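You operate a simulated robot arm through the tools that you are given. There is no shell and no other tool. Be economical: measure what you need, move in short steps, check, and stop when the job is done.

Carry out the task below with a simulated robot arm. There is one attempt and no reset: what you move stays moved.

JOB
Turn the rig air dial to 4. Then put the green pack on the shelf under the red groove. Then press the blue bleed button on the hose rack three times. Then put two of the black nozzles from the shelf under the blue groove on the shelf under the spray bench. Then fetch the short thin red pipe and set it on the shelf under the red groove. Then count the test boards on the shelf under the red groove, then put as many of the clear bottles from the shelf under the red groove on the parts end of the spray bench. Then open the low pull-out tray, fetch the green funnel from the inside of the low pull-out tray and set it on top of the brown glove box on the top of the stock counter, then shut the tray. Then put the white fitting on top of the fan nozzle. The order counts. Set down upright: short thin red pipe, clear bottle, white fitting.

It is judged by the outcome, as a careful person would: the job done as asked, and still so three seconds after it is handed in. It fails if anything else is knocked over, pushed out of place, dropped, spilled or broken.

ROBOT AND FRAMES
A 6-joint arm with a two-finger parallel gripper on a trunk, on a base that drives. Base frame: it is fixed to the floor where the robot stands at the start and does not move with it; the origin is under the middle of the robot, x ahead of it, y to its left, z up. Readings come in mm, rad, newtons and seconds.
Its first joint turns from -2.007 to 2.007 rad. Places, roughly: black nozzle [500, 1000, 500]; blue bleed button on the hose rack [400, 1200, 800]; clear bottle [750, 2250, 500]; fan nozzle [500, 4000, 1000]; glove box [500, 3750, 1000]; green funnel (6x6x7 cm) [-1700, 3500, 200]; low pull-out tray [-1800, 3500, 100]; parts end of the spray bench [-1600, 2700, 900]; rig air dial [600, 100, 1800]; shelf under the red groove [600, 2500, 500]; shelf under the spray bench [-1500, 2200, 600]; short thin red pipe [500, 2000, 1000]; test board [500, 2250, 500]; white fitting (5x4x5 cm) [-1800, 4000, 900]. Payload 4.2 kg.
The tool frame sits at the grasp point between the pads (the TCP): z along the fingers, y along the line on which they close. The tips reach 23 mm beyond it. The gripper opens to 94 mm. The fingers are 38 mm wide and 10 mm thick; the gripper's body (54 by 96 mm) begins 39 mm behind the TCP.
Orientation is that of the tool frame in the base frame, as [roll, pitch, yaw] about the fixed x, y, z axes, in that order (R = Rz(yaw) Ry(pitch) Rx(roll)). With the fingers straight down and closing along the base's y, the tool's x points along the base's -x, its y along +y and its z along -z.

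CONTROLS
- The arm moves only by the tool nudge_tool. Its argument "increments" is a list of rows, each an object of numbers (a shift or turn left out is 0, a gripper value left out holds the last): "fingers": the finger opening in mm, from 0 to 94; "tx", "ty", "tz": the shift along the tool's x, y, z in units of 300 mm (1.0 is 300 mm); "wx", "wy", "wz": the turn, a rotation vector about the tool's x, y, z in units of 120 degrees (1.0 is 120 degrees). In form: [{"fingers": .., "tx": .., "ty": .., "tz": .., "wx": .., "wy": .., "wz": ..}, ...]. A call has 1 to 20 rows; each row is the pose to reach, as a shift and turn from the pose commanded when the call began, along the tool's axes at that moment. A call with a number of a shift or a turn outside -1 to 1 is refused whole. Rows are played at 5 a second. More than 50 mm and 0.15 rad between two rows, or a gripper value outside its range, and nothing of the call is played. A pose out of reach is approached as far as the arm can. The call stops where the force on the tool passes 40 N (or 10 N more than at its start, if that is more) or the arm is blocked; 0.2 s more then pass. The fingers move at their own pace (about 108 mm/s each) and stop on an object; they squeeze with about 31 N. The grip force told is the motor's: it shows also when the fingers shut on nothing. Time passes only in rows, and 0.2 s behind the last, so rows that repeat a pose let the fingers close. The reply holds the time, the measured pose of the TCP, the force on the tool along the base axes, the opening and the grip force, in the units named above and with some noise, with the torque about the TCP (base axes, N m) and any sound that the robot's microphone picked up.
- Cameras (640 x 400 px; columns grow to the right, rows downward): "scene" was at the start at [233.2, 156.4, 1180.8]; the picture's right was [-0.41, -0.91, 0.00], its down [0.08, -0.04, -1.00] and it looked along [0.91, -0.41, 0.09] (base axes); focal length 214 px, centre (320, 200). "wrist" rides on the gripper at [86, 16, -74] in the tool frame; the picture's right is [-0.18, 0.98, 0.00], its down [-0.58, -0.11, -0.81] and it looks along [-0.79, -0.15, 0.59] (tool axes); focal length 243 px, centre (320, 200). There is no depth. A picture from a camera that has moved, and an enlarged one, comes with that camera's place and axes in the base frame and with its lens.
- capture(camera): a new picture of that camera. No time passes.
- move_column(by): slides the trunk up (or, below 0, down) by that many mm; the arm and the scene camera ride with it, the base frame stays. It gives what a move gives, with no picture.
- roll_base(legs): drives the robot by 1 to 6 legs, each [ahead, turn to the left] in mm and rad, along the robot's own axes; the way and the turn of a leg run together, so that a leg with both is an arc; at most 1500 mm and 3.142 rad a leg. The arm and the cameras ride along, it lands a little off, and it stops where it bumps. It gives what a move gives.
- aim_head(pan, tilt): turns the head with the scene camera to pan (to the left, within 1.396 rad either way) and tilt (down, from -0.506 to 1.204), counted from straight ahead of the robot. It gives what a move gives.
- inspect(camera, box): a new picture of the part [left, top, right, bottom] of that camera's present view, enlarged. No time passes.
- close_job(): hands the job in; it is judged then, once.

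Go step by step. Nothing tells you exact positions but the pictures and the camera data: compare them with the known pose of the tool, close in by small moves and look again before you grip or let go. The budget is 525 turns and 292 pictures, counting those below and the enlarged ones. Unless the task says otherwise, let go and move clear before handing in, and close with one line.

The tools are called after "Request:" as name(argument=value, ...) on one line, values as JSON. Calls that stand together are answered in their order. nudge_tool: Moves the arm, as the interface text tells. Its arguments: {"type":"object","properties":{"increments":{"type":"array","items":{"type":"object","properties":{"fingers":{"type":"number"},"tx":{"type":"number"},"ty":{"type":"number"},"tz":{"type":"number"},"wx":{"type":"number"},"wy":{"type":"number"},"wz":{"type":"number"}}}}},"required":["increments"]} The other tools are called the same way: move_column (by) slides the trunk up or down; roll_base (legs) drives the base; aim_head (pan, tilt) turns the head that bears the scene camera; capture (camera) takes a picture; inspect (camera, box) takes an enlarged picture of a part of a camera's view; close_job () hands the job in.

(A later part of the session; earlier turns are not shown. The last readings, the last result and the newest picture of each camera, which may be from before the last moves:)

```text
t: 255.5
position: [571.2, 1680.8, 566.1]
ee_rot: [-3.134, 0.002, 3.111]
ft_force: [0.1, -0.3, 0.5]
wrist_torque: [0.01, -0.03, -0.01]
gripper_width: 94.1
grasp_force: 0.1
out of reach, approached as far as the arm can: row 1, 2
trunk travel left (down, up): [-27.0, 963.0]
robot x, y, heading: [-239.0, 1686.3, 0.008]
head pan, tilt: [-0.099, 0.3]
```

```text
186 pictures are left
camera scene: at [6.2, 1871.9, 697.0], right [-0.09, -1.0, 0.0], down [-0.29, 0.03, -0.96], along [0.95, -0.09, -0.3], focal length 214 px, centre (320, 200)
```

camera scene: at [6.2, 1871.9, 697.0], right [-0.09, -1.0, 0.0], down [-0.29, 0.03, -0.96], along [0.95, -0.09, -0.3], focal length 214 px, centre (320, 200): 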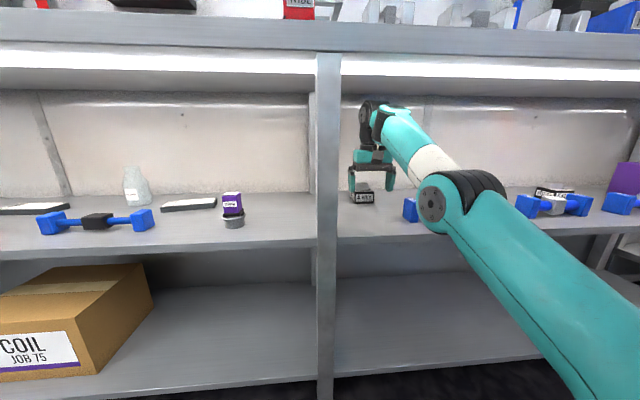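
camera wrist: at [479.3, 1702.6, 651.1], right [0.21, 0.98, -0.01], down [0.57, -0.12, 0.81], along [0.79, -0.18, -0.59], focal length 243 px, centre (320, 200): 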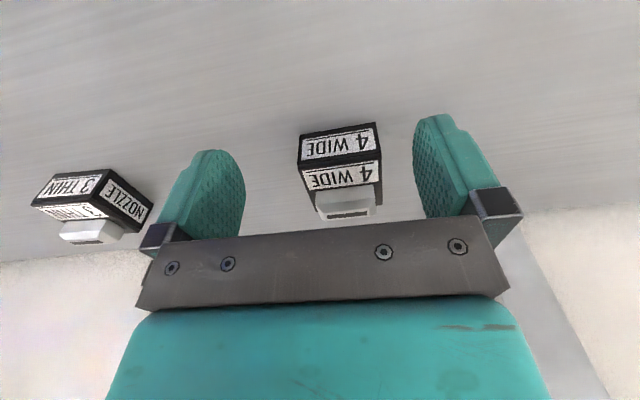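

Request:
nudge_tool(increments=[{"tx": 0.1}, {"tx": 0.2, "tz": 0.03}, {"tx": 0.3, "tz": 0.06}])

Request:
capture(camera="scene")

```text
t: 256.3
position: [482.5, 1683.4, 551.9]
ee_rot: [-3.132, 0.009, 3.108]
ft_force: [6.4, 1.9, 20.4]
wrist_torque: [-1.23, 0.33, 0.38]
gripper_width: 93.5
grasp_force: 0.0
trunk travel left (down, up): [-27.0, 963.0]
robot x, y, heading: [-239.0, 1683.0, 0.005]
head pan, tilt: [-0.099, 0.3]
```

```text
185 pictures are left
camera scene: at [5.9, 1872.0, 697.6], right [-0.09, -1.0, 0.0], down [-0.29, 0.03, -0.96], along [0.95, -0.09, -0.3], focal length 214 px, centre (320, 200)
```

scene: 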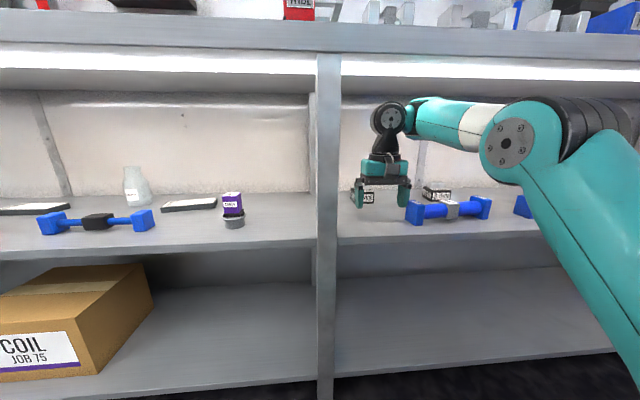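

Request:
nudge_tool(increments=[{"tz": -0.03, "ty": 0.02}, {"tz": -0.06, "ty": 0.05}])

Request:
capture(camera="wrist")

Request:
inspect(camera="scene", box=[330, 90, 530, 240])

```text
t: 256.9
position: [482.9, 1700.4, 565.7]
ee_rot: [-3.133, 0.002, 3.112]
ft_force: [0.0, -1.1, -0.2]
wrist_torque: [0.03, -0.01, 0.0]
gripper_width: 93.8
grasp_force: 0.0
trunk travel left (down, up): [-27.0, 963.0]
robot x, y, heading: [-235.6, 1687.4, 0.006]
head pan, tilt: [-0.099, 0.3]
```

```text
184 pictures are left
camera wrist: at [398.2, 1720.4, 639.4], right [0.21, 0.98, -0.01], down [0.58, -0.12, 0.81], along [0.79, -0.18, -0.59], focal length 243 px, centre (320, 200)
```

wrist: 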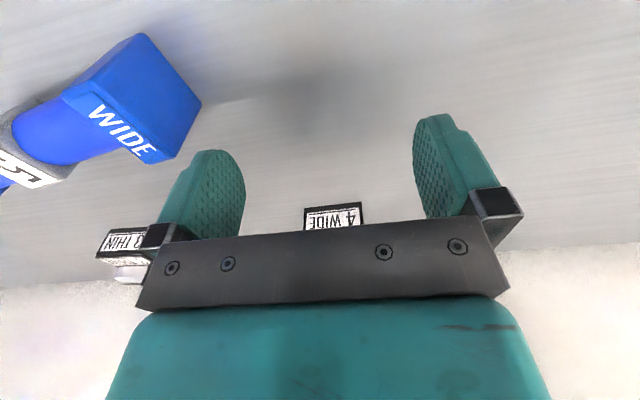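

```text
2.67 times, centred on (430, 165) of scene
camera zoom: at [6.2, 1871.9, 696.9], right [-0.09, -1.0, 0.0], down [-0.29, 0.03, -0.96], along [0.95, -0.09, -0.3], focal length 572 px, centre (27, 293)
```

zoom: 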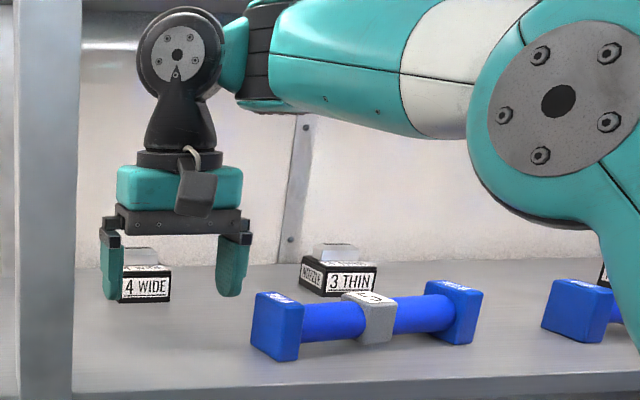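

Request:
nudge_tool(increments=[{"ty": 0.05, "fingers": 78}, {"ty": 0.06, "fingers": 78}])

Request:
roll_base(legs=[[120, 0]])

Request:
capture(camera="wrist")

Request:
capture(camera="scene")

```text
t: 257.5
position: [483.3, 1718.2, 567.0]
ee_rot: [-3.132, 0.004, 3.111]
ft_force: [0.0, 0.5, 0.2]
wrist_torque: [-0.04, 0.01, 0.03]
gripper_width: 78.0
grasp_force: 0.0
trunk travel left (down, up): [-27.0, 963.0]
robot x, y, heading: [-239.1, 1688.6, 0.011]
head pan, tilt: [-0.099, 0.3]
```

```text
t: 258.8
position: [602.9, 1721.1, 565.6]
ee_rot: [-3.134, 0.003, 3.114]
ft_force: [0.1, 0.3, 0.3]
wrist_torque: [-0.01, 0.0, 0.02]
gripper_width: 77.9
grasp_force: 0.0
trunk travel left (down, up): [-27.0, 963.0]
robot x, y, heading: [-122.6, 1688.4, 0.014]
head pan, tilt: [-0.099, 0.3]
```

```text
182 pictures are left
camera wrist: at [517.2, 1740.7, 640.0], right [0.21, 0.98, -0.01], down [0.58, -0.12, 0.81], along [0.79, -0.17, -0.59], focal length 243 px, centre (320, 200)
```

wrist: 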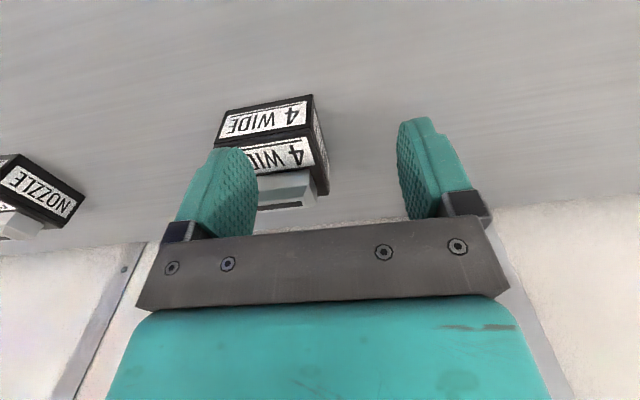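

```text
181 pictures are left
camera scene: at [124.9, 1873.8, 697.0], right [-0.09, -1.0, 0.0], down [-0.29, 0.03, -0.96], along [0.95, -0.08, -0.3], focal length 214 px, centre (320, 200)
```

scene: 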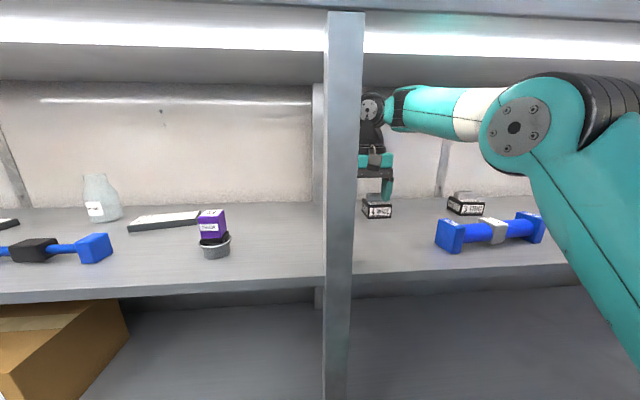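

Request:
nudge_tool(increments=[{"ty": -0.06, "tx": -0.05, "fingers": 90}, {"ty": -0.117, "tx": -0.1, "fingers": 90}])

Request:
capture(camera="wrist")

```text
t: 259.4
position: [631.7, 1685.1, 565.9]
ee_rot: [-3.132, 0.005, 3.117]
ft_force: [-0.6, 0.3, 0.1]
wrist_torque: [0.02, 0.03, 0.01]
gripper_width: 90.1
grasp_force: 0.0
trunk travel left (down, up): [-27.0, 963.0]
robot x, y, heading: [-120.4, 1685.9, 0.014]
head pan, tilt: [-0.099, 0.3]
```

```text
180 pictures are left
camera wrist: at [545.3, 1704.6, 640.4], right [0.21, 0.98, -0.01], down [0.58, -0.12, 0.81], along [0.79, -0.17, -0.59], focal length 243 px, centre (320, 200)
```

wrist: 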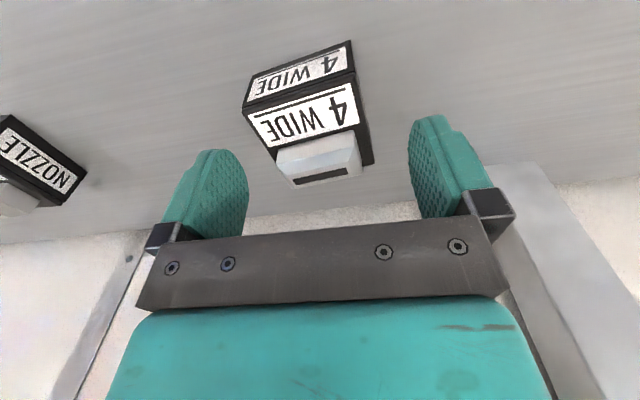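

Request:
nudge_tool(increments=[{"ty": -0.017, "tz": 0.05}, {"ty": -0.017, "tz": 0.1}, {"ty": -0.017, "tz": 0.15}])

Request:
capture(camera="wrist")

```text
t: 260.2
position: [633.5, 1680.3, 523.5]
ee_rot: [-3.134, 0.007, 3.114]
ft_force: [5.0, -0.5, 16.6]
wrist_torque: [0.86, 0.16, -0.15]
gripper_width: 89.9
grasp_force: 0.1
trunk travel left (down, up): [-27.0, 963.0]
robot x, y, heading: [-119.3, 1688.7, 0.011]
head pan, tilt: [-0.099, 0.3]
```

```text
179 pictures are left
camera wrist: at [546.4, 1699.4, 596.8], right [0.21, 0.98, -0.01], down [0.57, -0.12, 0.81], along [0.79, -0.17, -0.58], focal length 243 px, centre (320, 200)
```

wrist: 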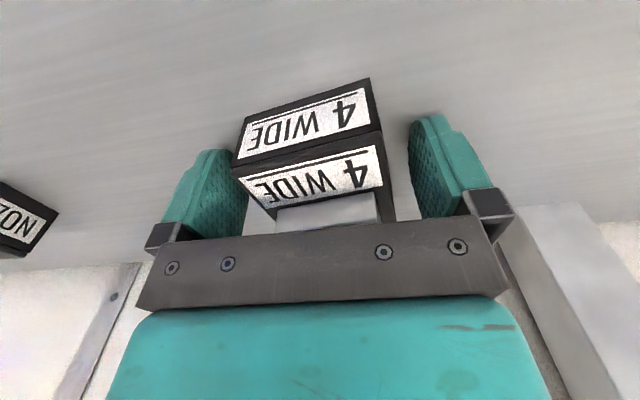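

Request:
nudge_tool(increments=[{"tz": -0.02}, {"tz": -0.02, "fingers": 40}, {"tz": -0.02, "fingers": 40}, {"tz": -0.02, "fingers": 40}])

Request:
capture(camera="wrist")

```text
t: 261.2
position: [634.2, 1679.7, 527.3]
ee_rot: [-3.132, 0.003, 3.116]
ft_force: [0.0, 0.1, -0.6]
wrist_torque: [-0.02, -0.02, 0.0]
gripper_width: 57.9
grasp_force: 30.7
trunk travel left (down, up): [-27.0, 963.0]
robot x, y, heading: [-120.1, 1689.5, 0.008]
head pan, tilt: [-0.099, 0.3]
```

```text
178 pictures are left
camera wrist: at [547.7, 1699.0, 600.7], right [0.21, 0.98, -0.01], down [0.58, -0.12, 0.81], along [0.79, -0.17, -0.59], focal length 243 px, centre (320, 200)
```

wrist: 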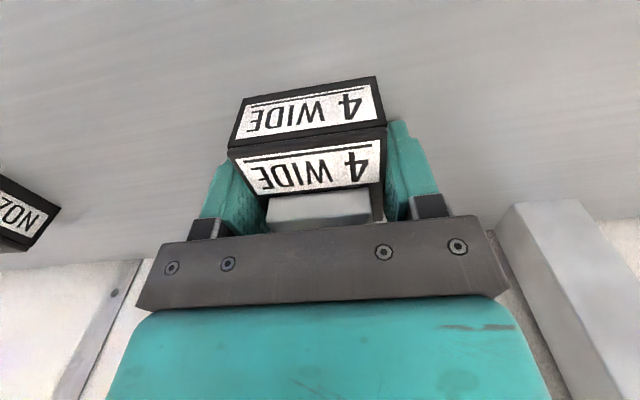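

Request:
nudge_tool(increments=[{"tz": -0.05}, {"tz": -0.12}, {"tz": -0.12, "ty": 0.07, "tx": 0.05}, {"tz": -0.12, "ty": 0.13, "tx": 0.1}])

Request:
roll_base(legs=[[-480, 0]])

Request:
capture(camera="scene")

```text
t: 262.2
position: [602.6, 1719.3, 562.5]
ee_rot: [-3.132, 0.004, 3.115]
ft_force: [-0.2, -0.3, -1.6]
wrist_torque: [0.02, 0.0, 0.01]
gripper_width: 57.7
grasp_force: 30.6
trunk travel left (down, up): [-27.0, 963.0]
robot x, y, heading: [-117.7, 1688.7, 0.013]
head pan, tilt: [-0.099, 0.3]
```

```text
t: 265.0
position: [121.7, 1721.0, 562.7]
ee_rot: [-3.134, 0.005, 3.129]
ft_force: [-0.6, 0.4, -0.5]
wrist_torque: [0.01, -0.02, 0.02]
gripper_width: 57.8
grasp_force: 30.7
trunk travel left (down, up): [-27.0, 963.0]
robot x, y, heading: [-599.6, 1678.9, 0.022]
head pan, tilt: [-0.099, 0.3]
```

```text
177 pictures are left
camera scene: at [-358.5, 1868.3, 697.0], right [-0.07, -1.0, 0.0], down [-0.29, 0.02, -0.96], along [0.95, -0.07, -0.3], focal length 214 px, centre (320, 200)
```

scene: 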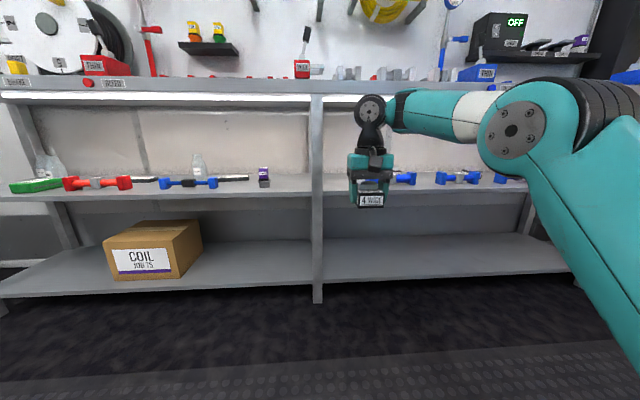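

Request:
nudge_tool(increments=[{"tx": 0.15, "tz": -0.1}, {"tx": 0.3, "tz": -0.2}, {"tx": 0.45, "tz": -0.3}, {"tx": 0.6, "tz": -0.4}, {"tx": 0.75, "tz": -0.45}])

Request:
roll_base(legs=[[0, 1.55], [350, 0], [0, 1.57]])

Request:
aim_head(pan=0.0, tilt=0.2)

Request:
capture(camera="scene")

```text
refused: row 1 steps farther than a row can; nothing moved
```

```text
t: 274.3
position: [-1316.0, 2091.6, 561.8]
ee_rot: [-3.125, -0.003, -0.156]
ft_force: [3.7, 1.3, -0.4]
wrist_torque: [0.0, -0.02, 0.08]
gripper_width: 57.9
grasp_force: 30.9
trunk travel left (down, up): [-27.0, 963.0]
robot x, y, heading: [-595.1, 2025.4, 3.017]
head pan, tilt: [-0.099, 0.3]
stopped in leg 3: the force on the tool passed its limit (the readings are from after the stop); the commanded pose is now the measured one
```

```text
t: 275.0
position: [-1316.0, 2092.4, 562.5]
ee_rot: [-3.124, -0.003, -0.157]
ft_force: [5.4, 0.3, -1.2]
wrist_torque: [-0.03, 0.03, 0.13]
gripper_width: 57.7
grasp_force: 31.3
trunk travel left (down, up): [-27.0, 963.0]
robot x, y, heading: [-596.6, 2024.5, 3.02]
head pan, tilt: [0.0, 0.201]
```

```text
176 pictures are left
camera scene: at [-863.7, 1858.3, 706.3], right [0.13, 0.99, 0.0], down [0.2, -0.03, -0.98], along [-0.97, 0.12, -0.2], focal length 214 px, centre (320, 200)
```

scene: 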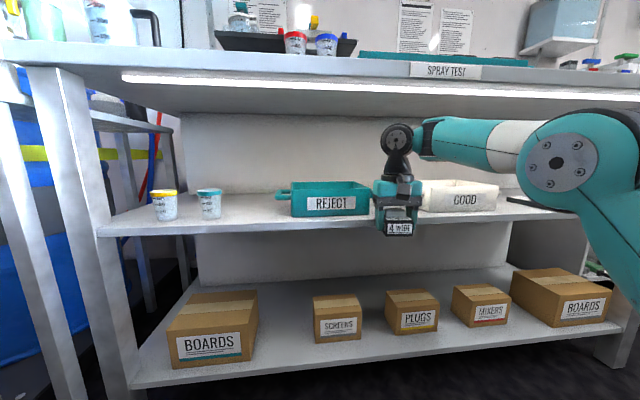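

The earlier arm retraction was refused, so the turn brushed the nozzle against the spray bench shelf edge. I'll pull back and check.

Request:
nudge_tool(increments=[{"tx": 0.12}, {"tx": 0.25, "tz": -0.08}, {"tx": 0.38, "tz": -0.16}, {"tx": 0.5, "tz": -0.24}])

Request:
capture(camera="wrist")

Request:
capture(camera="scene")

```text
t: 276.0
position: [-1165.5, 2070.1, 632.8]
ee_rot: [-3.124, -0.005, -0.159]
ft_force: [0.1, -0.2, -1.5]
wrist_torque: [0.0, -0.04, 0.01]
gripper_width: 57.7
grasp_force: 31.0
trunk travel left (down, up): [-27.0, 963.0]
robot x, y, heading: [-596.7, 2023.3, 3.014]
head pan, tilt: [0.0, 0.201]
```

```text
175 pictures are left
camera wrist: at [-1083.2, 2038.1, 707.2], right [-0.34, -0.94, -0.02], down [-0.56, 0.19, 0.81], along [-0.75, 0.28, -0.59], focal length 243 px, centre (320, 200)
```

wrist: 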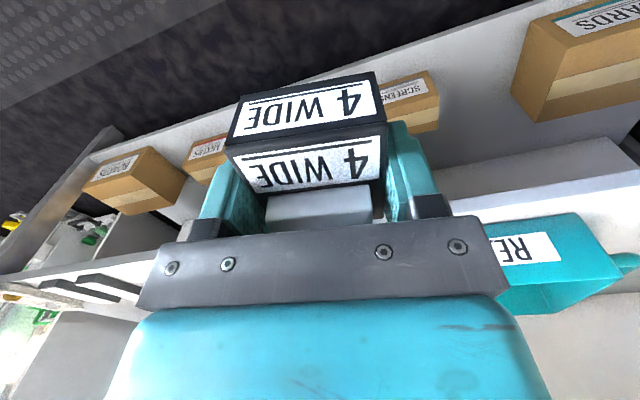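

```text
174 pictures are left
camera scene: at [-864.0, 1858.2, 706.2], right [0.12, 0.99, 0.0], down [0.2, -0.03, -0.98], along [-0.97, 0.12, -0.2], focal length 214 px, centre (320, 200)
```

scene: 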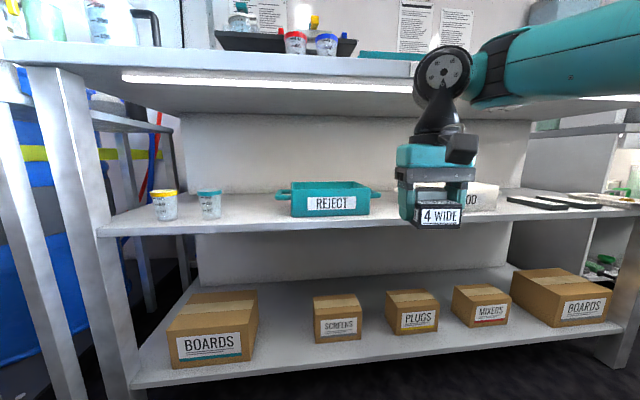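

Request:
roll_base(legs=[[-150, 0], [0, 1.698], [285, 0], [0, -1.571]])

Request:
capture(camera="scene")

```text
t: 286.7
position: [-1009.7, 1658.5, 634.0]
ee_rot: [-3.125, -0.005, 0.049]
ft_force: [0.0, -0.5, -1.7]
wrist_torque: [0.02, 0.02, -0.01]
gripper_width: 57.6
grasp_force: 30.5
trunk travel left (down, up): [-27.0, 963.0]
robot x, y, heading: [-444.1, 1731.2, -3.062]
head pan, tilt: [0.0, 0.201]
```

```text
173 pictures are left
camera scene: at [-671.6, 1513.5, 706.3], right [-0.08, 1.0, 0.0], down [0.2, 0.02, -0.98], along [-0.98, -0.08, -0.2], focal length 214 px, centre (320, 200)
```

scene: 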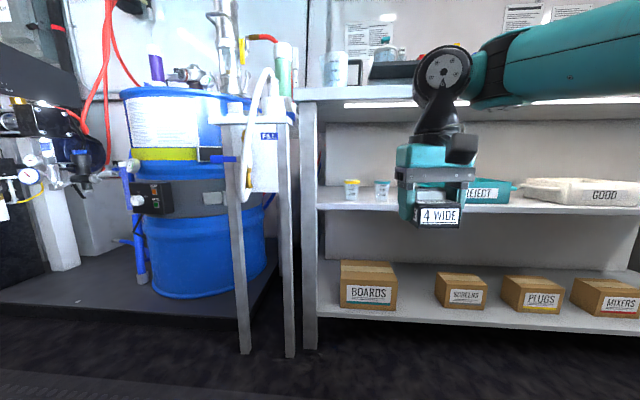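

Request:
roll_base(legs=[[0, -0.08]])

Request:
nudge_tool(increments=[{"tx": -0.15, "tz": 0.02}, {"tx": -0.3, "tz": 0.05}, {"tx": -0.45, "tz": 0.08}, {"tx": -0.53, "tz": 0.08}])

Request:
aim_head(pan=-0.2, tilt=0.25)

Request:
capture(camera="scene")

```text
t: 287.6
position: [-1015.4, 1703.2, 632.0]
ee_rot: [-3.124, -0.004, -0.032]
ft_force: [0.2, 0.0, -1.3]
wrist_torque: [0.03, 0.01, 0.0]
gripper_width: 57.6
grasp_force: 31.0
trunk travel left (down, up): [-27.0, 963.0]
robot x, y, heading: [-444.7, 1726.4, -3.14]
head pan, tilt: [0.0, 0.201]
```

```text
t: 288.6
position: [-1173.3, 1708.9, 611.8]
ee_rot: [-3.126, -0.003, -0.031]
ft_force: [0.0, 0.0, -0.6]
wrist_torque: [-0.01, 0.01, 0.02]
gripper_width: 57.6
grasp_force: 31.1
trunk travel left (down, up): [-27.0, 963.0]
robot x, y, heading: [-444.7, 1731.6, -3.143]
head pan, tilt: [0.0, 0.201]
```

```text
t: 289.3
position: [-1172.3, 1708.4, 610.7]
ee_rot: [-3.123, -0.003, -0.032]
ft_force: [0.0, 0.3, -0.5]
wrist_torque: [0.0, 0.02, -0.01]
gripper_width: 57.5
grasp_force: 30.9
trunk travel left (down, up): [-27.0, 963.0]
robot x, y, heading: [-445.9, 1730.5, -3.139]
head pan, tilt: [-0.201, 0.25]
```

```text
172 pictures are left
camera scene: at [-686.3, 1550.9, 701.7], right [0.2, 0.98, 0.0], down [0.24, -0.05, -0.97], along [-0.95, 0.19, -0.25], focal length 214 px, centre (320, 200)
```

scene: 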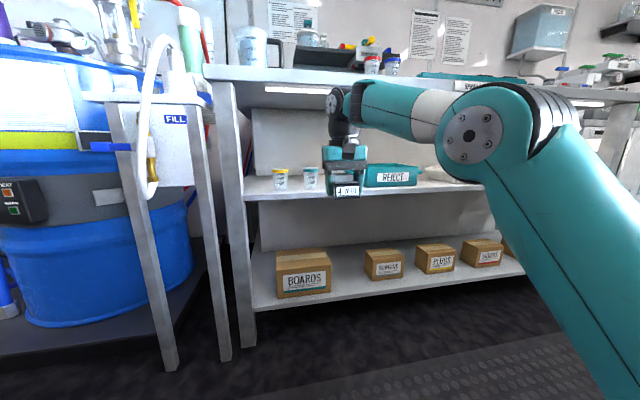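

Request:
nudge_tool(increments=[{"ty": -0.06}, {"ty": -0.12}])

Request:
roll_base(legs=[[175, 0]])

Request:
capture(camera="wrist")

Request:
capture(camera="scene")

```text
t: 289.9
position: [-1170.4, 1744.9, 609.2]
ee_rot: [-3.125, -0.004, -0.032]
ft_force: [-0.2, 0.6, -1.1]
wrist_torque: [-0.03, 0.0, 0.02]
gripper_width: 57.6
grasp_force: 31.3
trunk travel left (down, up): [-27.0, 963.0]
robot x, y, heading: [-443.5, 1728.1, -3.138]
head pan, tilt: [-0.201, 0.25]
```

```text
t: 291.4
position: [-1342.3, 1745.8, 610.5]
ee_rot: [-3.125, -0.003, -0.034]
ft_force: [0.4, 0.3, -1.5]
wrist_torque: [0.01, 0.02, -0.03]
gripper_width: 57.3
grasp_force: 31.3
trunk travel left (down, up): [-27.0, 963.0]
robot x, y, heading: [-615.9, 1728.8, 3.142]
head pan, tilt: [-0.201, 0.25]
```

```text
171 pictures are left
camera wrist: at [-1256.6, 1725.2, 684.4], right [-0.22, -0.98, -0.02], down [-0.58, 0.11, 0.81], along [-0.78, 0.19, -0.59], focal length 243 px, centre (320, 200)
```

wrist: 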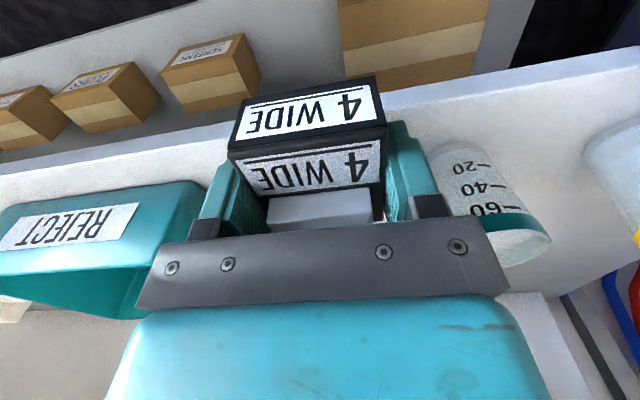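

```text
170 pictures are left
camera scene: at [-858.4, 1551.2, 701.7], right [0.2, 0.98, 0.0], down [0.24, -0.05, -0.97], along [-0.95, 0.19, -0.25], focal length 214 px, centre (320, 200)
```

scene: 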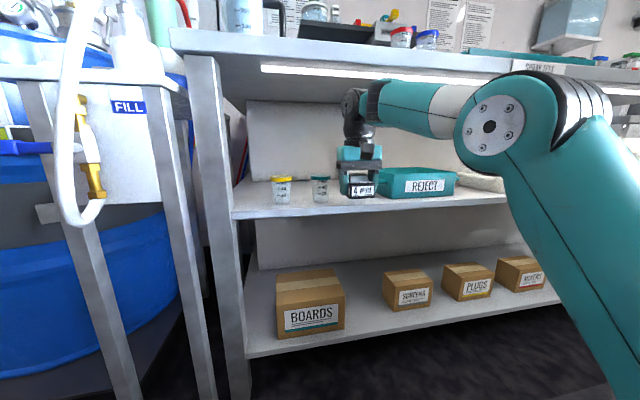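

Request:
nudge_tool(increments=[{"ty": -0.07}])

Request:
roll_base(legs=[[112, 0]])

Request:
capture(camera="wrist")

Request:
inspect(camera="scene", box=[220, 100, 460, 250])

```text
t: 291.8
position: [-1340.8, 1767.1, 611.0]
ee_rot: [-3.125, -0.005, -0.034]
ft_force: [-0.1, 0.8, -1.6]
wrist_torque: [0.0, -0.01, -0.01]
gripper_width: 57.8
grasp_force: 30.7
trunk travel left (down, up): [-27.0, 963.0]
robot x, y, heading: [-613.7, 1729.5, -3.138]
head pan, tilt: [-0.201, 0.25]
```

```text
t: 293.0
position: [-1453.3, 1768.7, 611.0]
ee_rot: [-3.123, -0.005, -0.034]
ft_force: [-0.1, -0.5, -1.3]
wrist_torque: [-0.01, -0.03, 0.01]
gripper_width: 57.7
grasp_force: 30.7
trunk travel left (down, up): [-27.0, 963.0]
robot x, y, heading: [-724.2, 1731.3, 3.142]
head pan, tilt: [-0.201, 0.25]
```

```text
169 pictures are left
camera wrist: at [-1366.6, 1747.6, 685.3], right [-0.22, -0.98, -0.02], down [-0.58, 0.11, 0.81], along [-0.78, 0.19, -0.59], focal length 243 px, centre (320, 200)
```

wrist: 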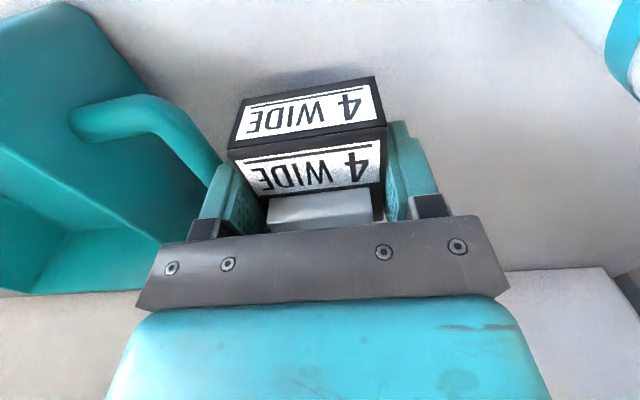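

```text
2.67 times, centred on (340, 175) of scene
camera zoom: at [-970.4, 1551.4, 701.7], right [0.2, 0.98, 0.0], down [0.24, -0.05, -0.97], along [-0.95, 0.19, -0.25], focal length 572 px, centre (267, 267)
```

zoom: 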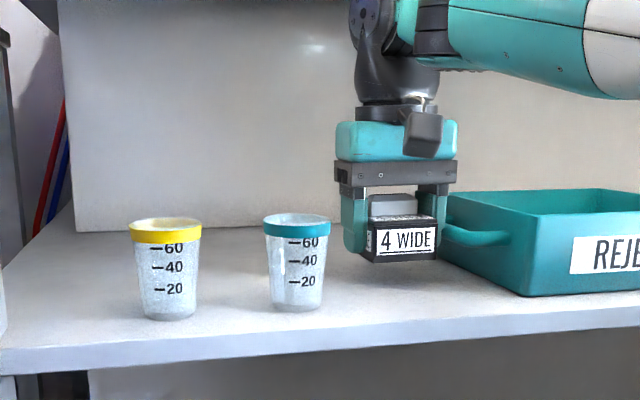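

Request:
nudge_tool(increments=[{"ty": 0.04}, {"ty": 0.07}, {"ty": 0.07, "tz": 0.05}, {"ty": 0.07, "tz": 0.085}])

Request:
nudge_tool(increments=[{"tz": 0.015}, {"tz": 0.03}, {"tz": 0.045}, {"tz": 0.06}])

Request:
capture(camera="wrist")

```text
t: 294.0
position: [-1453.5, 1747.5, 585.4]
ee_rot: [-3.124, 0.002, -0.034]
ft_force: [-1.7, -0.8, 10.6]
wrist_torque: [-0.35, 0.36, 0.06]
gripper_width: 57.7
grasp_force: 30.8
trunk travel left (down, up): [-27.0, 963.0]
robot x, y, heading: [-726.9, 1728.7, 3.141]
head pan, tilt: [-0.201, 0.25]
```

```text
t: 294.5
position: [-1452.5, 1747.2, 583.7]
ee_rot: [-3.127, 0.012, -0.033]
ft_force: [1.4, 0.5, 14.5]
wrist_torque: [-0.44, -0.49, 0.08]
gripper_width: 57.5
grasp_force: 31.2
trunk travel left (down, up): [-27.0, 963.0]
robot x, y, heading: [-727.1, 1730.6, 3.141]
head pan, tilt: [-0.201, 0.25]
stopped in row 2: the force on the tool passed its limit (the readings are from after the stop); the commanded pose is now the measured one
```

```text
167 pictures are left
camera wrist: at [-1365.3, 1726.8, 657.7], right [-0.22, -0.98, -0.01], down [-0.57, 0.12, 0.81], along [-0.79, 0.18, -0.58], focal length 243 px, centre (320, 200)
```

wrist: 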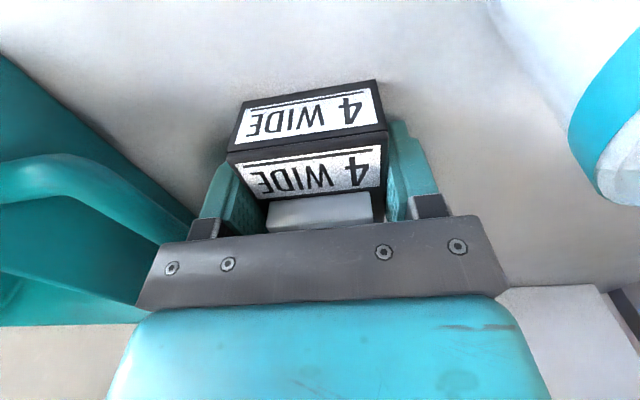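

Request:
nudge_tool(increments=[{"tz": -0.005, "fingers": 66}, {"tz": -0.005, "fingers": 70}, {"tz": -0.08, "fingers": 70}, {"tz": -0.18, "fingers": 70}, {"tz": -0.25, "fingers": 70}])

Request:
capture(camera="wrist")

```text
t: 295.7
position: [-1452.1, 1745.0, 649.8]
ee_rot: [-3.125, -0.004, -0.032]
ft_force: [-0.6, 0.4, 0.1]
wrist_torque: [0.03, 0.01, 0.03]
gripper_width: 69.9
grasp_force: 0.1
trunk travel left (down, up): [-27.0, 963.0]
robot x, y, heading: [-725.0, 1729.1, 3.138]
head pan, tilt: [-0.201, 0.25]
```

```text
166 pictures are left
camera wrist: at [-1365.7, 1724.7, 724.8], right [-0.22, -0.98, -0.02], down [-0.58, 0.11, 0.81], along [-0.78, 0.19, -0.59], focal length 243 px, centre (320, 200)
```

wrist: 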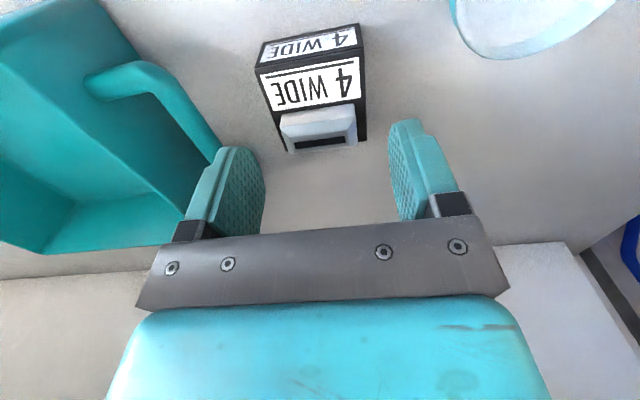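

Request:
roll_base(legs=[[-320, 0], [0, 1.574], [338, 0], [0, 1.571]])

Request:
aim_head(pan=-0.1, tilt=0.3)

Request:
capture(camera="scene")

```text
t: 307.4
position: [319.7, 1408.8, 657.6]
ee_rot: [-3.127, 0.007, -3.132]
ft_force: [0.1, -0.5, 0.2]
wrist_torque: [0.0, 0.01, -0.04]
gripper_width: 69.9
grasp_force: 0.0
trunk travel left (down, up): [-27.0, 963.0]
robot x, y, heading: [-403.1, 1388.3, 0.039]
head pan, tilt: [-0.201, 0.25]
```

```text
t: 308.1
position: [319.6, 1408.3, 657.3]
ee_rot: [-3.126, 0.005, -3.132]
ft_force: [-0.5, -0.1, 0.0]
wrist_torque: [-0.01, 0.0, -0.01]
gripper_width: 69.9
grasp_force: 0.0
trunk travel left (down, up): [-27.0, 963.0]
robot x, y, heading: [-402.3, 1390.5, 0.041]
head pan, tilt: [-0.099, 0.3]
```

```text
165 pictures are left
camera scene: at [-164.1, 1586.0, 697.0], right [-0.06, -1.0, 0.0], down [-0.3, 0.02, -0.96], along [0.95, -0.06, -0.3], focal length 214 px, centre (320, 200)
```

scene: 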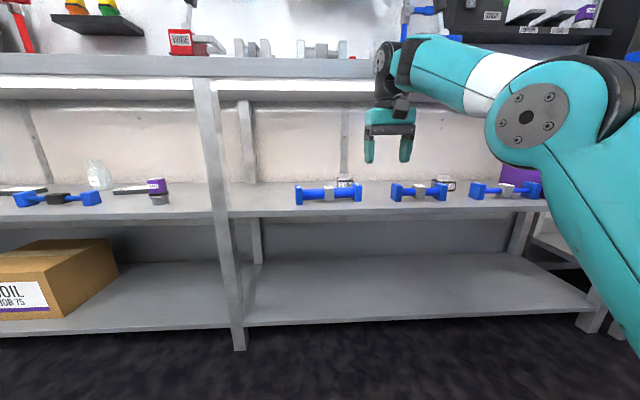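

Request:
roll_base(legs=[[0, -0.04]])

Request:
nudge_tool(increments=[{"tz": 0.14}, {"tz": 0.265}])

Request:
capture(camera="wrist")

```text
t: 308.8
position: [319.7, 1379.0, 656.4]
ee_rot: [-3.126, 0.007, 3.109]
ft_force: [0.9, -0.6, -0.9]
wrist_torque: [-0.01, 0.01, -0.02]
gripper_width: 69.7
grasp_force: 0.0
trunk travel left (down, up): [-27.0, 963.0]
robot x, y, heading: [-399.9, 1394.5, 0.001]
head pan, tilt: [-0.099, 0.3]
```

```text
t: 309.4
position: [321.0, 1377.1, 577.5]
ee_rot: [-3.127, 0.008, 3.105]
ft_force: [-1.4, 0.1, 0.3]
wrist_torque: [0.01, -0.05, -0.02]
gripper_width: 69.8
grasp_force: 0.1
trunk travel left (down, up): [-27.0, 963.0]
robot x, y, heading: [-406.6, 1394.8, 0.003]
head pan, tilt: [-0.099, 0.3]
```

```text
164 pictures are left
camera wrist: at [234.4, 1398.6, 650.2], right [0.22, 0.98, -0.01], down [0.57, -0.12, 0.81], along [0.79, -0.19, -0.58], focal length 243 px, centre (320, 200)
```

wrist: 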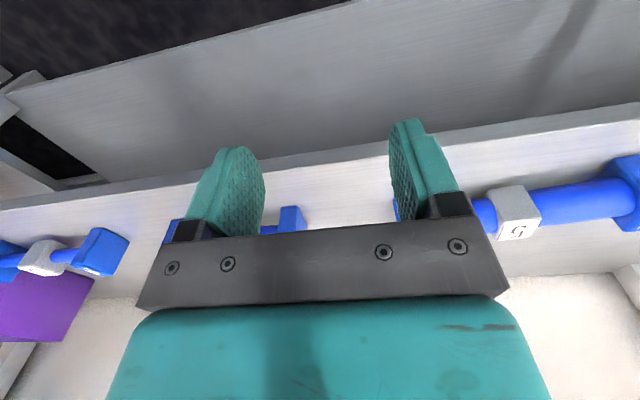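

Request:
nudge_tool(increments=[{"fingers": 45}, {"fingers": 45}])

Request:
roll_base(legs=[[250, 0]])

Request:
capture(camera="wrist")

Request:
capture(camera="scene")

```text
t: 310.0
position: [320.3, 1378.9, 577.4]
ee_rot: [-3.126, 0.006, 3.11]
ft_force: [-0.3, 0.2, 0.4]
wrist_torque: [0.01, -0.05, 0.0]
gripper_width: 44.8
grasp_force: 0.0
trunk travel left (down, up): [-27.0, 963.0]
robot x, y, heading: [-404.1, 1394.0, 0.006]
head pan, tilt: [-0.099, 0.3]
```

```text
t: 311.9
position: [565.8, 1376.2, 576.4]
ee_rot: [-3.125, 0.006, 3.106]
ft_force: [0.3, 0.4, 0.5]
wrist_torque: [-0.02, 0.0, 0.0]
gripper_width: 45.1
grasp_force: 0.1
trunk travel left (down, up): [-27.0, 963.0]
robot x, y, heading: [-154.7, 1394.6, -0.004]
head pan, tilt: [-0.099, 0.3]
```

```text
163 pictures are left
camera wrist: at [482.0, 1396.5, 649.8], right [0.22, 0.98, -0.01], down [0.57, -0.12, 0.81], along [0.79, -0.19, -0.58], focal length 243 px, centre (320, 200)
```

wrist: 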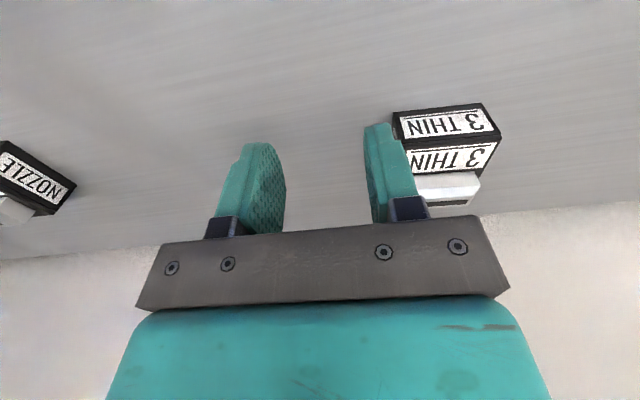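

```text
162 pictures are left
camera scene: at [91.9, 1575.5, 697.0], right [-0.1, -0.99, 0.0], down [-0.29, 0.03, -0.96], along [0.95, -0.1, -0.3], focal length 214 px, centre (320, 200)
```

scene: 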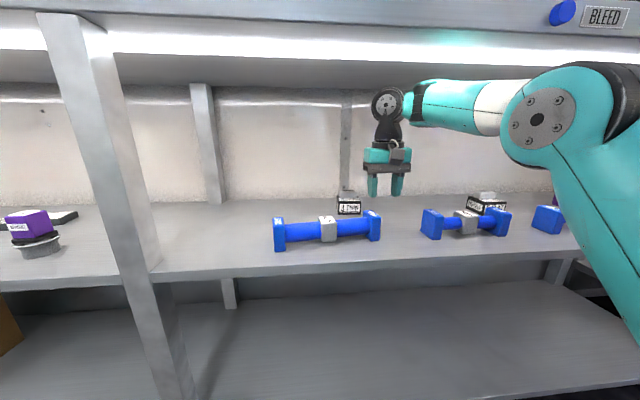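

Request:
nudge_tool(increments=[{"ty": 0.13, "fingers": 60}, {"ty": 0.26, "fingers": 90}, {"ty": 0.26, "fingers": 90}])

Request:
roll_base(legs=[[50, 0]])

Request:
capture(camera="wrist")

```text
t: 312.6
position: [571.2, 1452.3, 576.3]
ee_rot: [-3.127, 0.006, 3.107]
ft_force: [-0.3, -0.2, -0.8]
wrist_torque: [-0.02, 0.0, 0.0]
gripper_width: 90.0
grasp_force: 0.0
trunk travel left (down, up): [-27.0, 963.0]
robot x, y, heading: [-156.2, 1391.0, -0.001]
head pan, tilt: [-0.099, 0.3]
```

```text
t: 313.6
position: [621.0, 1452.1, 576.8]
ee_rot: [-3.126, 0.007, 3.107]
ft_force: [0.1, 0.2, -0.4]
wrist_torque: [0.0, -0.04, 0.02]
gripper_width: 90.0
grasp_force: 0.0
trunk travel left (down, up): [-27.0, 963.0]
robot x, y, heading: [-103.2, 1393.6, -0.001]
head pan, tilt: [-0.099, 0.3]
```

```text
161 pictures are left
camera wrist: at [536.3, 1473.0, 649.1], right [0.22, 0.98, -0.01], down [0.57, -0.12, 0.81], along [0.79, -0.19, -0.58], focal length 243 px, centre (320, 200)
```

wrist: 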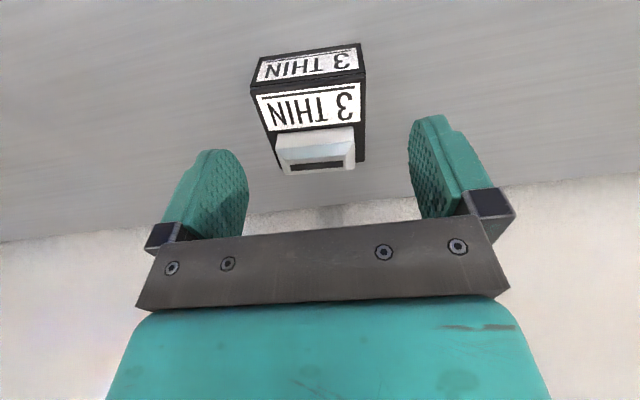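

Request:
nudge_tool(increments=[{"ty": -0.014, "tz": 0.05}, {"ty": -0.014, "tz": 0.1}, {"ty": -0.014, "tz": 0.155}, {"ty": -0.014, "tz": 0.155, "fingers": 40}, {"ty": -0.014, "tz": 0.155, "fingers": 40}, {"ty": -0.014, "tz": 0.155, "fingers": 40}])

Request:
capture(camera="wrist")

```text
t: 315.0
position: [624.2, 1448.6, 531.8]
ee_rot: [-3.125, 0.006, 3.107]
ft_force: [-0.3, -0.8, -0.1]
wrist_torque: [0.04, -0.01, -0.01]
gripper_width: 57.7
grasp_force: 31.0
trunk travel left (down, up): [-27.0, 963.0]
robot x, y, heading: [-102.7, 1395.5, -0.002]
head pan, tilt: [-0.099, 0.3]
```

```text
160 pictures are left
camera wrist: at [538.0, 1468.6, 604.8], right [0.22, 0.98, -0.01], down [0.57, -0.12, 0.81], along [0.79, -0.19, -0.58], focal length 243 px, centre (320, 200)
```

wrist: 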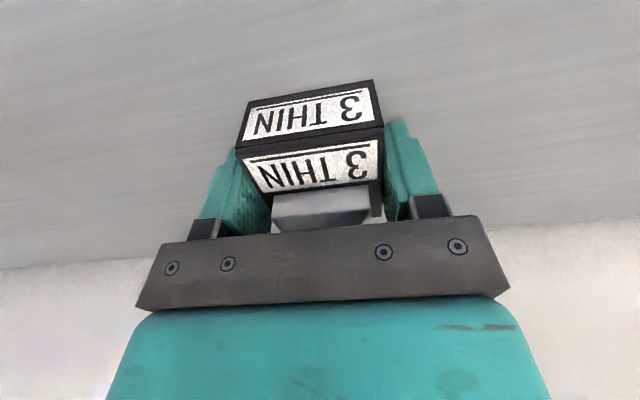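

Request:
nudge_tool(increments=[{"tz": -0.08}, {"tz": -0.155}])

Request:
roll_base(legs=[[-45, 0]])

Request:
nudge_tool(increments=[{"ty": -0.12}, {"ty": -0.235}])

Request:
capture(camera="scene")

```text
t: 315.6
position: [621.7, 1447.4, 576.5]
ee_rot: [-3.126, 0.008, 3.107]
ft_force: [1.5, -0.5, -0.1]
wrist_torque: [0.03, 0.01, -0.01]
gripper_width: 57.9
grasp_force: 31.1
trunk travel left (down, up): [-27.0, 963.0]
robot x, y, heading: [-104.0, 1394.2, -0.001]
head pan, tilt: [-0.099, 0.3]
```

```text
t: 316.5
position: [578.6, 1449.0, 576.1]
ee_rot: [-3.127, 0.007, 3.107]
ft_force: [0.0, -1.1, -1.4]
wrist_torque: [-0.01, -0.01, 0.01]
gripper_width: 57.6
grasp_force: 30.6
trunk travel left (down, up): [-27.0, 963.0]
robot x, y, heading: [-151.8, 1393.4, 0.002]
head pan, tilt: [-0.099, 0.3]
```

```text
t: 317.1
position: [574.9, 1377.3, 577.3]
ee_rot: [-3.126, 0.007, 3.105]
ft_force: [-0.2, -1.1, -1.0]
wrist_torque: [0.02, 0.01, -0.04]
gripper_width: 57.9
grasp_force: 30.6
trunk travel left (down, up): [-27.0, 963.0]
robot x, y, heading: [-151.3, 1390.6, -0.0]
head pan, tilt: [-0.099, 0.3]
```

```text
159 pictures are left
camera scene: at [98.0, 1575.5, 697.0], right [-0.1, -0.99, 0.0], down [-0.29, 0.03, -0.96], along [0.95, -0.1, -0.3], focal length 214 px, centre (320, 200)
```

scene: 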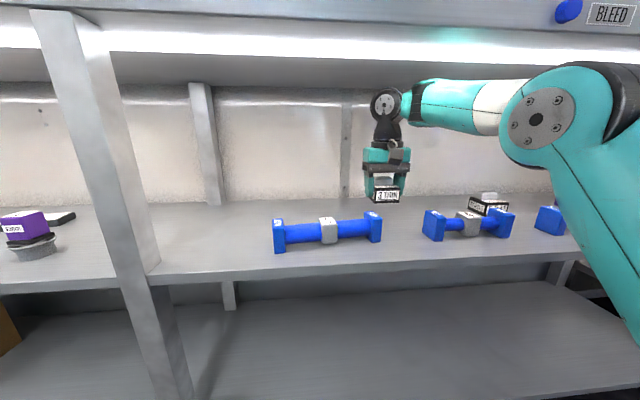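

Request:
nudge_tool(increments=[{"tz": -0.02}])

Request:
roll_base(legs=[[-330, 0], [0, 1.571], [365, 0], [0, 1.571]])

Request:
aim_head(pan=-0.2, tilt=0.25)

Request:
capture(camera="scene")

```text
t: 317.5
position: [575.2, 1374.9, 583.1]
ee_rot: [-3.125, 0.006, 3.106]
ft_force: [-0.1, 0.1, -0.8]
wrist_torque: [0.03, 0.02, 0.01]
gripper_width: 57.9
grasp_force: 31.4
trunk travel left (down, up): [-27.0, 963.0]
robot x, y, heading: [-149.4, 1389.9, -0.001]
head pan, tilt: [-0.099, 0.3]
```

```text
t: 329.3
position: [-1205.3, 1750.6, 583.6]
ee_rot: [-3.127, 0.007, -0.001]
ft_force: [-0.6, 0.4, -1.0]
wrist_torque: [0.04, -0.02, -0.02]
gripper_width: 57.7
grasp_force: 30.7
trunk travel left (down, up): [-27.0, 963.0]
robot x, y, heading: [-478.0, 1760.0, -3.109]
head pan, tilt: [-0.099, 0.3]
```

```text
t: 330.0
position: [-1204.2, 1750.1, 583.4]
ee_rot: [-3.126, 0.007, -0.002]
ft_force: [1.0, 0.2, -1.0]
wrist_torque: [0.02, -0.02, -0.02]
gripper_width: 57.7
grasp_force: 31.0
trunk travel left (down, up): [-27.0, 963.0]
robot x, y, heading: [-477.9, 1758.3, -3.111]
head pan, tilt: [-0.201, 0.25]
```

```text
158 pictures are left
camera scene: at [-716.8, 1572.5, 701.7], right [0.17, 0.99, 0.0], down [0.24, -0.04, -0.97], along [-0.96, 0.16, -0.25], focal length 214 px, centre (320, 200)
```

scene: 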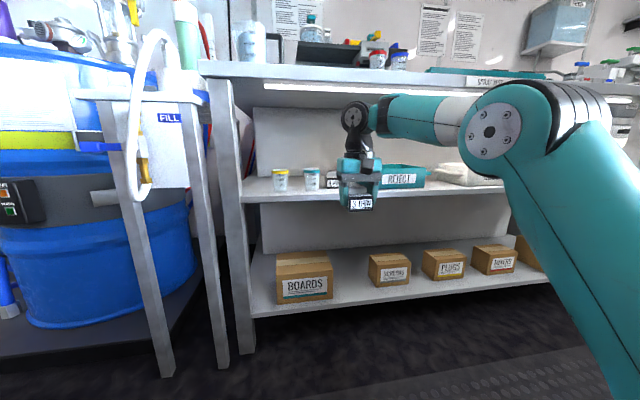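

Request:
nudge_tool(increments=[{"tz": -0.07}, {"tz": -0.13}])

Request:
roll_base(legs=[[0, -0.03], [175, 0]])

Request:
capture(camera="wrist")

```text
t: 330.6
position: [-1204.1, 1749.1, 621.8]
ee_rot: [-3.125, 0.006, -0.002]
ft_force: [-0.6, 0.6, -0.9]
wrist_torque: [-0.02, -0.05, 0.02]
gripper_width: 57.9
grasp_force: 31.2
trunk travel left (down, up): [-27.0, 963.0]
robot x, y, heading: [-479.7, 1758.7, -3.112]
head pan, tilt: [-0.201, 0.25]
```

```text
t: 332.4
position: [-1380.1, 1770.4, 622.5]
ee_rot: [-3.127, 0.007, -0.033]
ft_force: [-0.1, 0.0, -1.3]
wrist_torque: [-0.02, -0.02, 0.0]
gripper_width: 57.5
grasp_force: 31.2
trunk travel left (down, up): [-27.0, 963.0]
robot x, y, heading: [-657.0, 1757.7, -3.141]
head pan, tilt: [-0.201, 0.25]
```

```text
157 pictures are left
camera wrist: at [-1292.9, 1751.1, 695.9], right [-0.22, -0.98, -0.01], down [-0.57, 0.12, 0.81], along [-0.79, 0.18, -0.58], focal length 243 px, centre (320, 200)
```

wrist: 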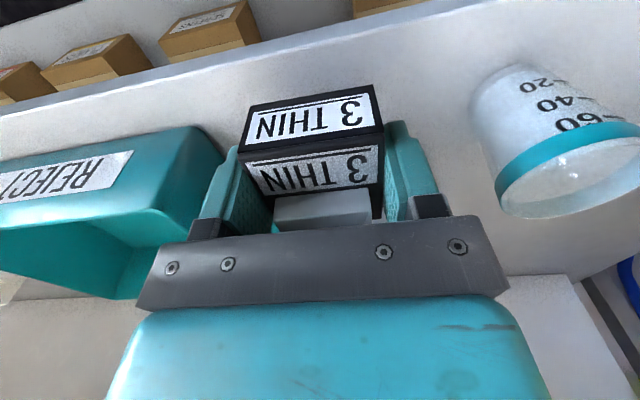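

Request:
nudge_tool(increments=[{"ty": 0.03, "tx": -0.03}, {"ty": 0.03, "tx": -0.03, "tz": 0.05}, {"ty": 0.03, "tx": -0.03, "tz": 0.1}])

Request:
nudge_tool(increments=[{"tz": 0.01}, {"tz": 0.02}, {"tz": 0.03}, {"tz": 0.04}])

Request:
inspect(camera="scene", box=[220, 100, 460, 250])

```text
t: 333.2
position: [-1388.3, 1763.3, 591.7]
ee_rot: [-3.126, 0.009, -0.033]
ft_force: [0.2, 1.7, 4.1]
wrist_torque: [-0.09, -0.1, -0.02]
gripper_width: 57.7
grasp_force: 30.6
trunk travel left (down, up): [-27.0, 963.0]
robot x, y, heading: [-657.1, 1760.2, -3.135]
head pan, tilt: [-0.201, 0.25]
```

```text
t: 334.3
position: [-1388.1, 1764.0, 583.9]
ee_rot: [-3.129, 0.016, -0.035]
ft_force: [1.4, 1.1, 11.5]
wrist_torque: [-0.25, -0.39, 0.05]
gripper_width: 57.7
grasp_force: 30.8
trunk travel left (down, up): [-27.0, 963.0]
robot x, y, heading: [-655.7, 1757.1, -3.14]
head pan, tilt: [-0.201, 0.25]
stopped in row 4: the force on the tool passed its limit (the readings are from after the stop); the commanded pose is now the measured one
```

```text
2.67 times, centred on (340, 175) of scene
camera zoom: at [-898.5, 1579.9, 701.4], right [0.2, 0.98, 0.0], down [0.24, -0.05, -0.97], along [-0.95, 0.19, -0.25], focal length 572 px, centre (267, 267)
```

zoom: 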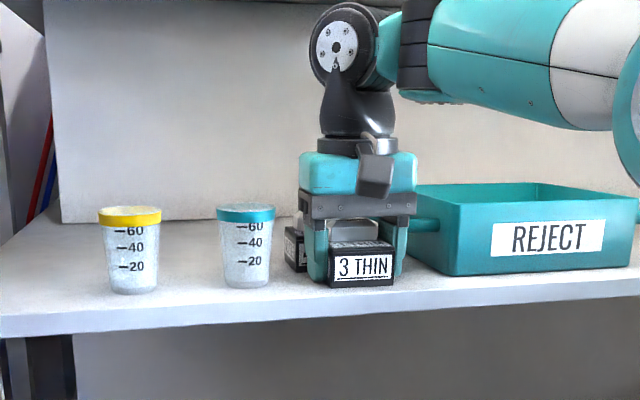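

Request:
nudge_tool(increments=[{"tz": -0.005, "fingers": 64}, {"tz": -0.005, "fingers": 70}, {"tz": -0.08, "fingers": 70}, {"tz": -0.18, "fingers": 70}])

Request:
roll_base(legs=[[-250, 0]])

Request:
capture(camera="scene")

```text
t: 335.3
position: [-1387.9, 1761.7, 637.4]
ee_rot: [-3.129, 0.012, -0.036]
ft_force: [0.0, -0.9, 0.3]
wrist_torque: [0.02, 0.0, 0.0]
gripper_width: 70.0
grasp_force: 0.1
trunk travel left (down, up): [-27.0, 963.0]
robot x, y, heading: [-658.1, 1760.6, -3.141]
head pan, tilt: [-0.201, 0.25]
```

```text
t: 337.1
position: [-1138.8, 1763.0, 637.7]
ee_rot: [-3.124, 0.012, -0.032]
ft_force: [0.9, 0.7, -0.3]
wrist_torque: [0.0, 0.0, 0.01]
gripper_width: 69.9
grasp_force: 0.0
trunk travel left (down, up): [-27.0, 963.0]
robot x, y, heading: [-406.2, 1762.8, -3.139]
head pan, tilt: [-0.201, 0.25]
```

```text
155 pictures are left
camera scene: at [-649.2, 1579.9, 701.7], right [0.2, 0.98, 0.0], down [0.24, -0.05, -0.97], along [-0.95, 0.19, -0.25], focal length 214 px, centre (320, 200)
```

scene: 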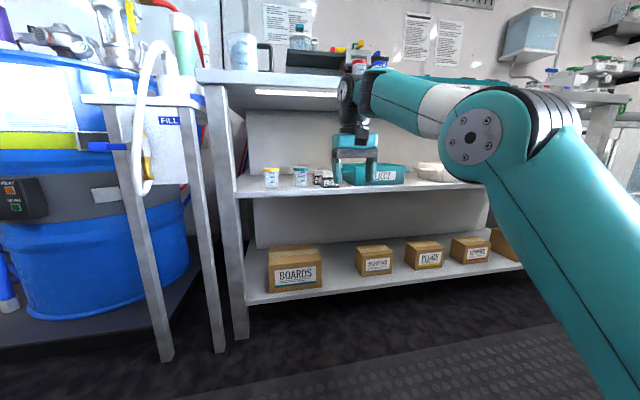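

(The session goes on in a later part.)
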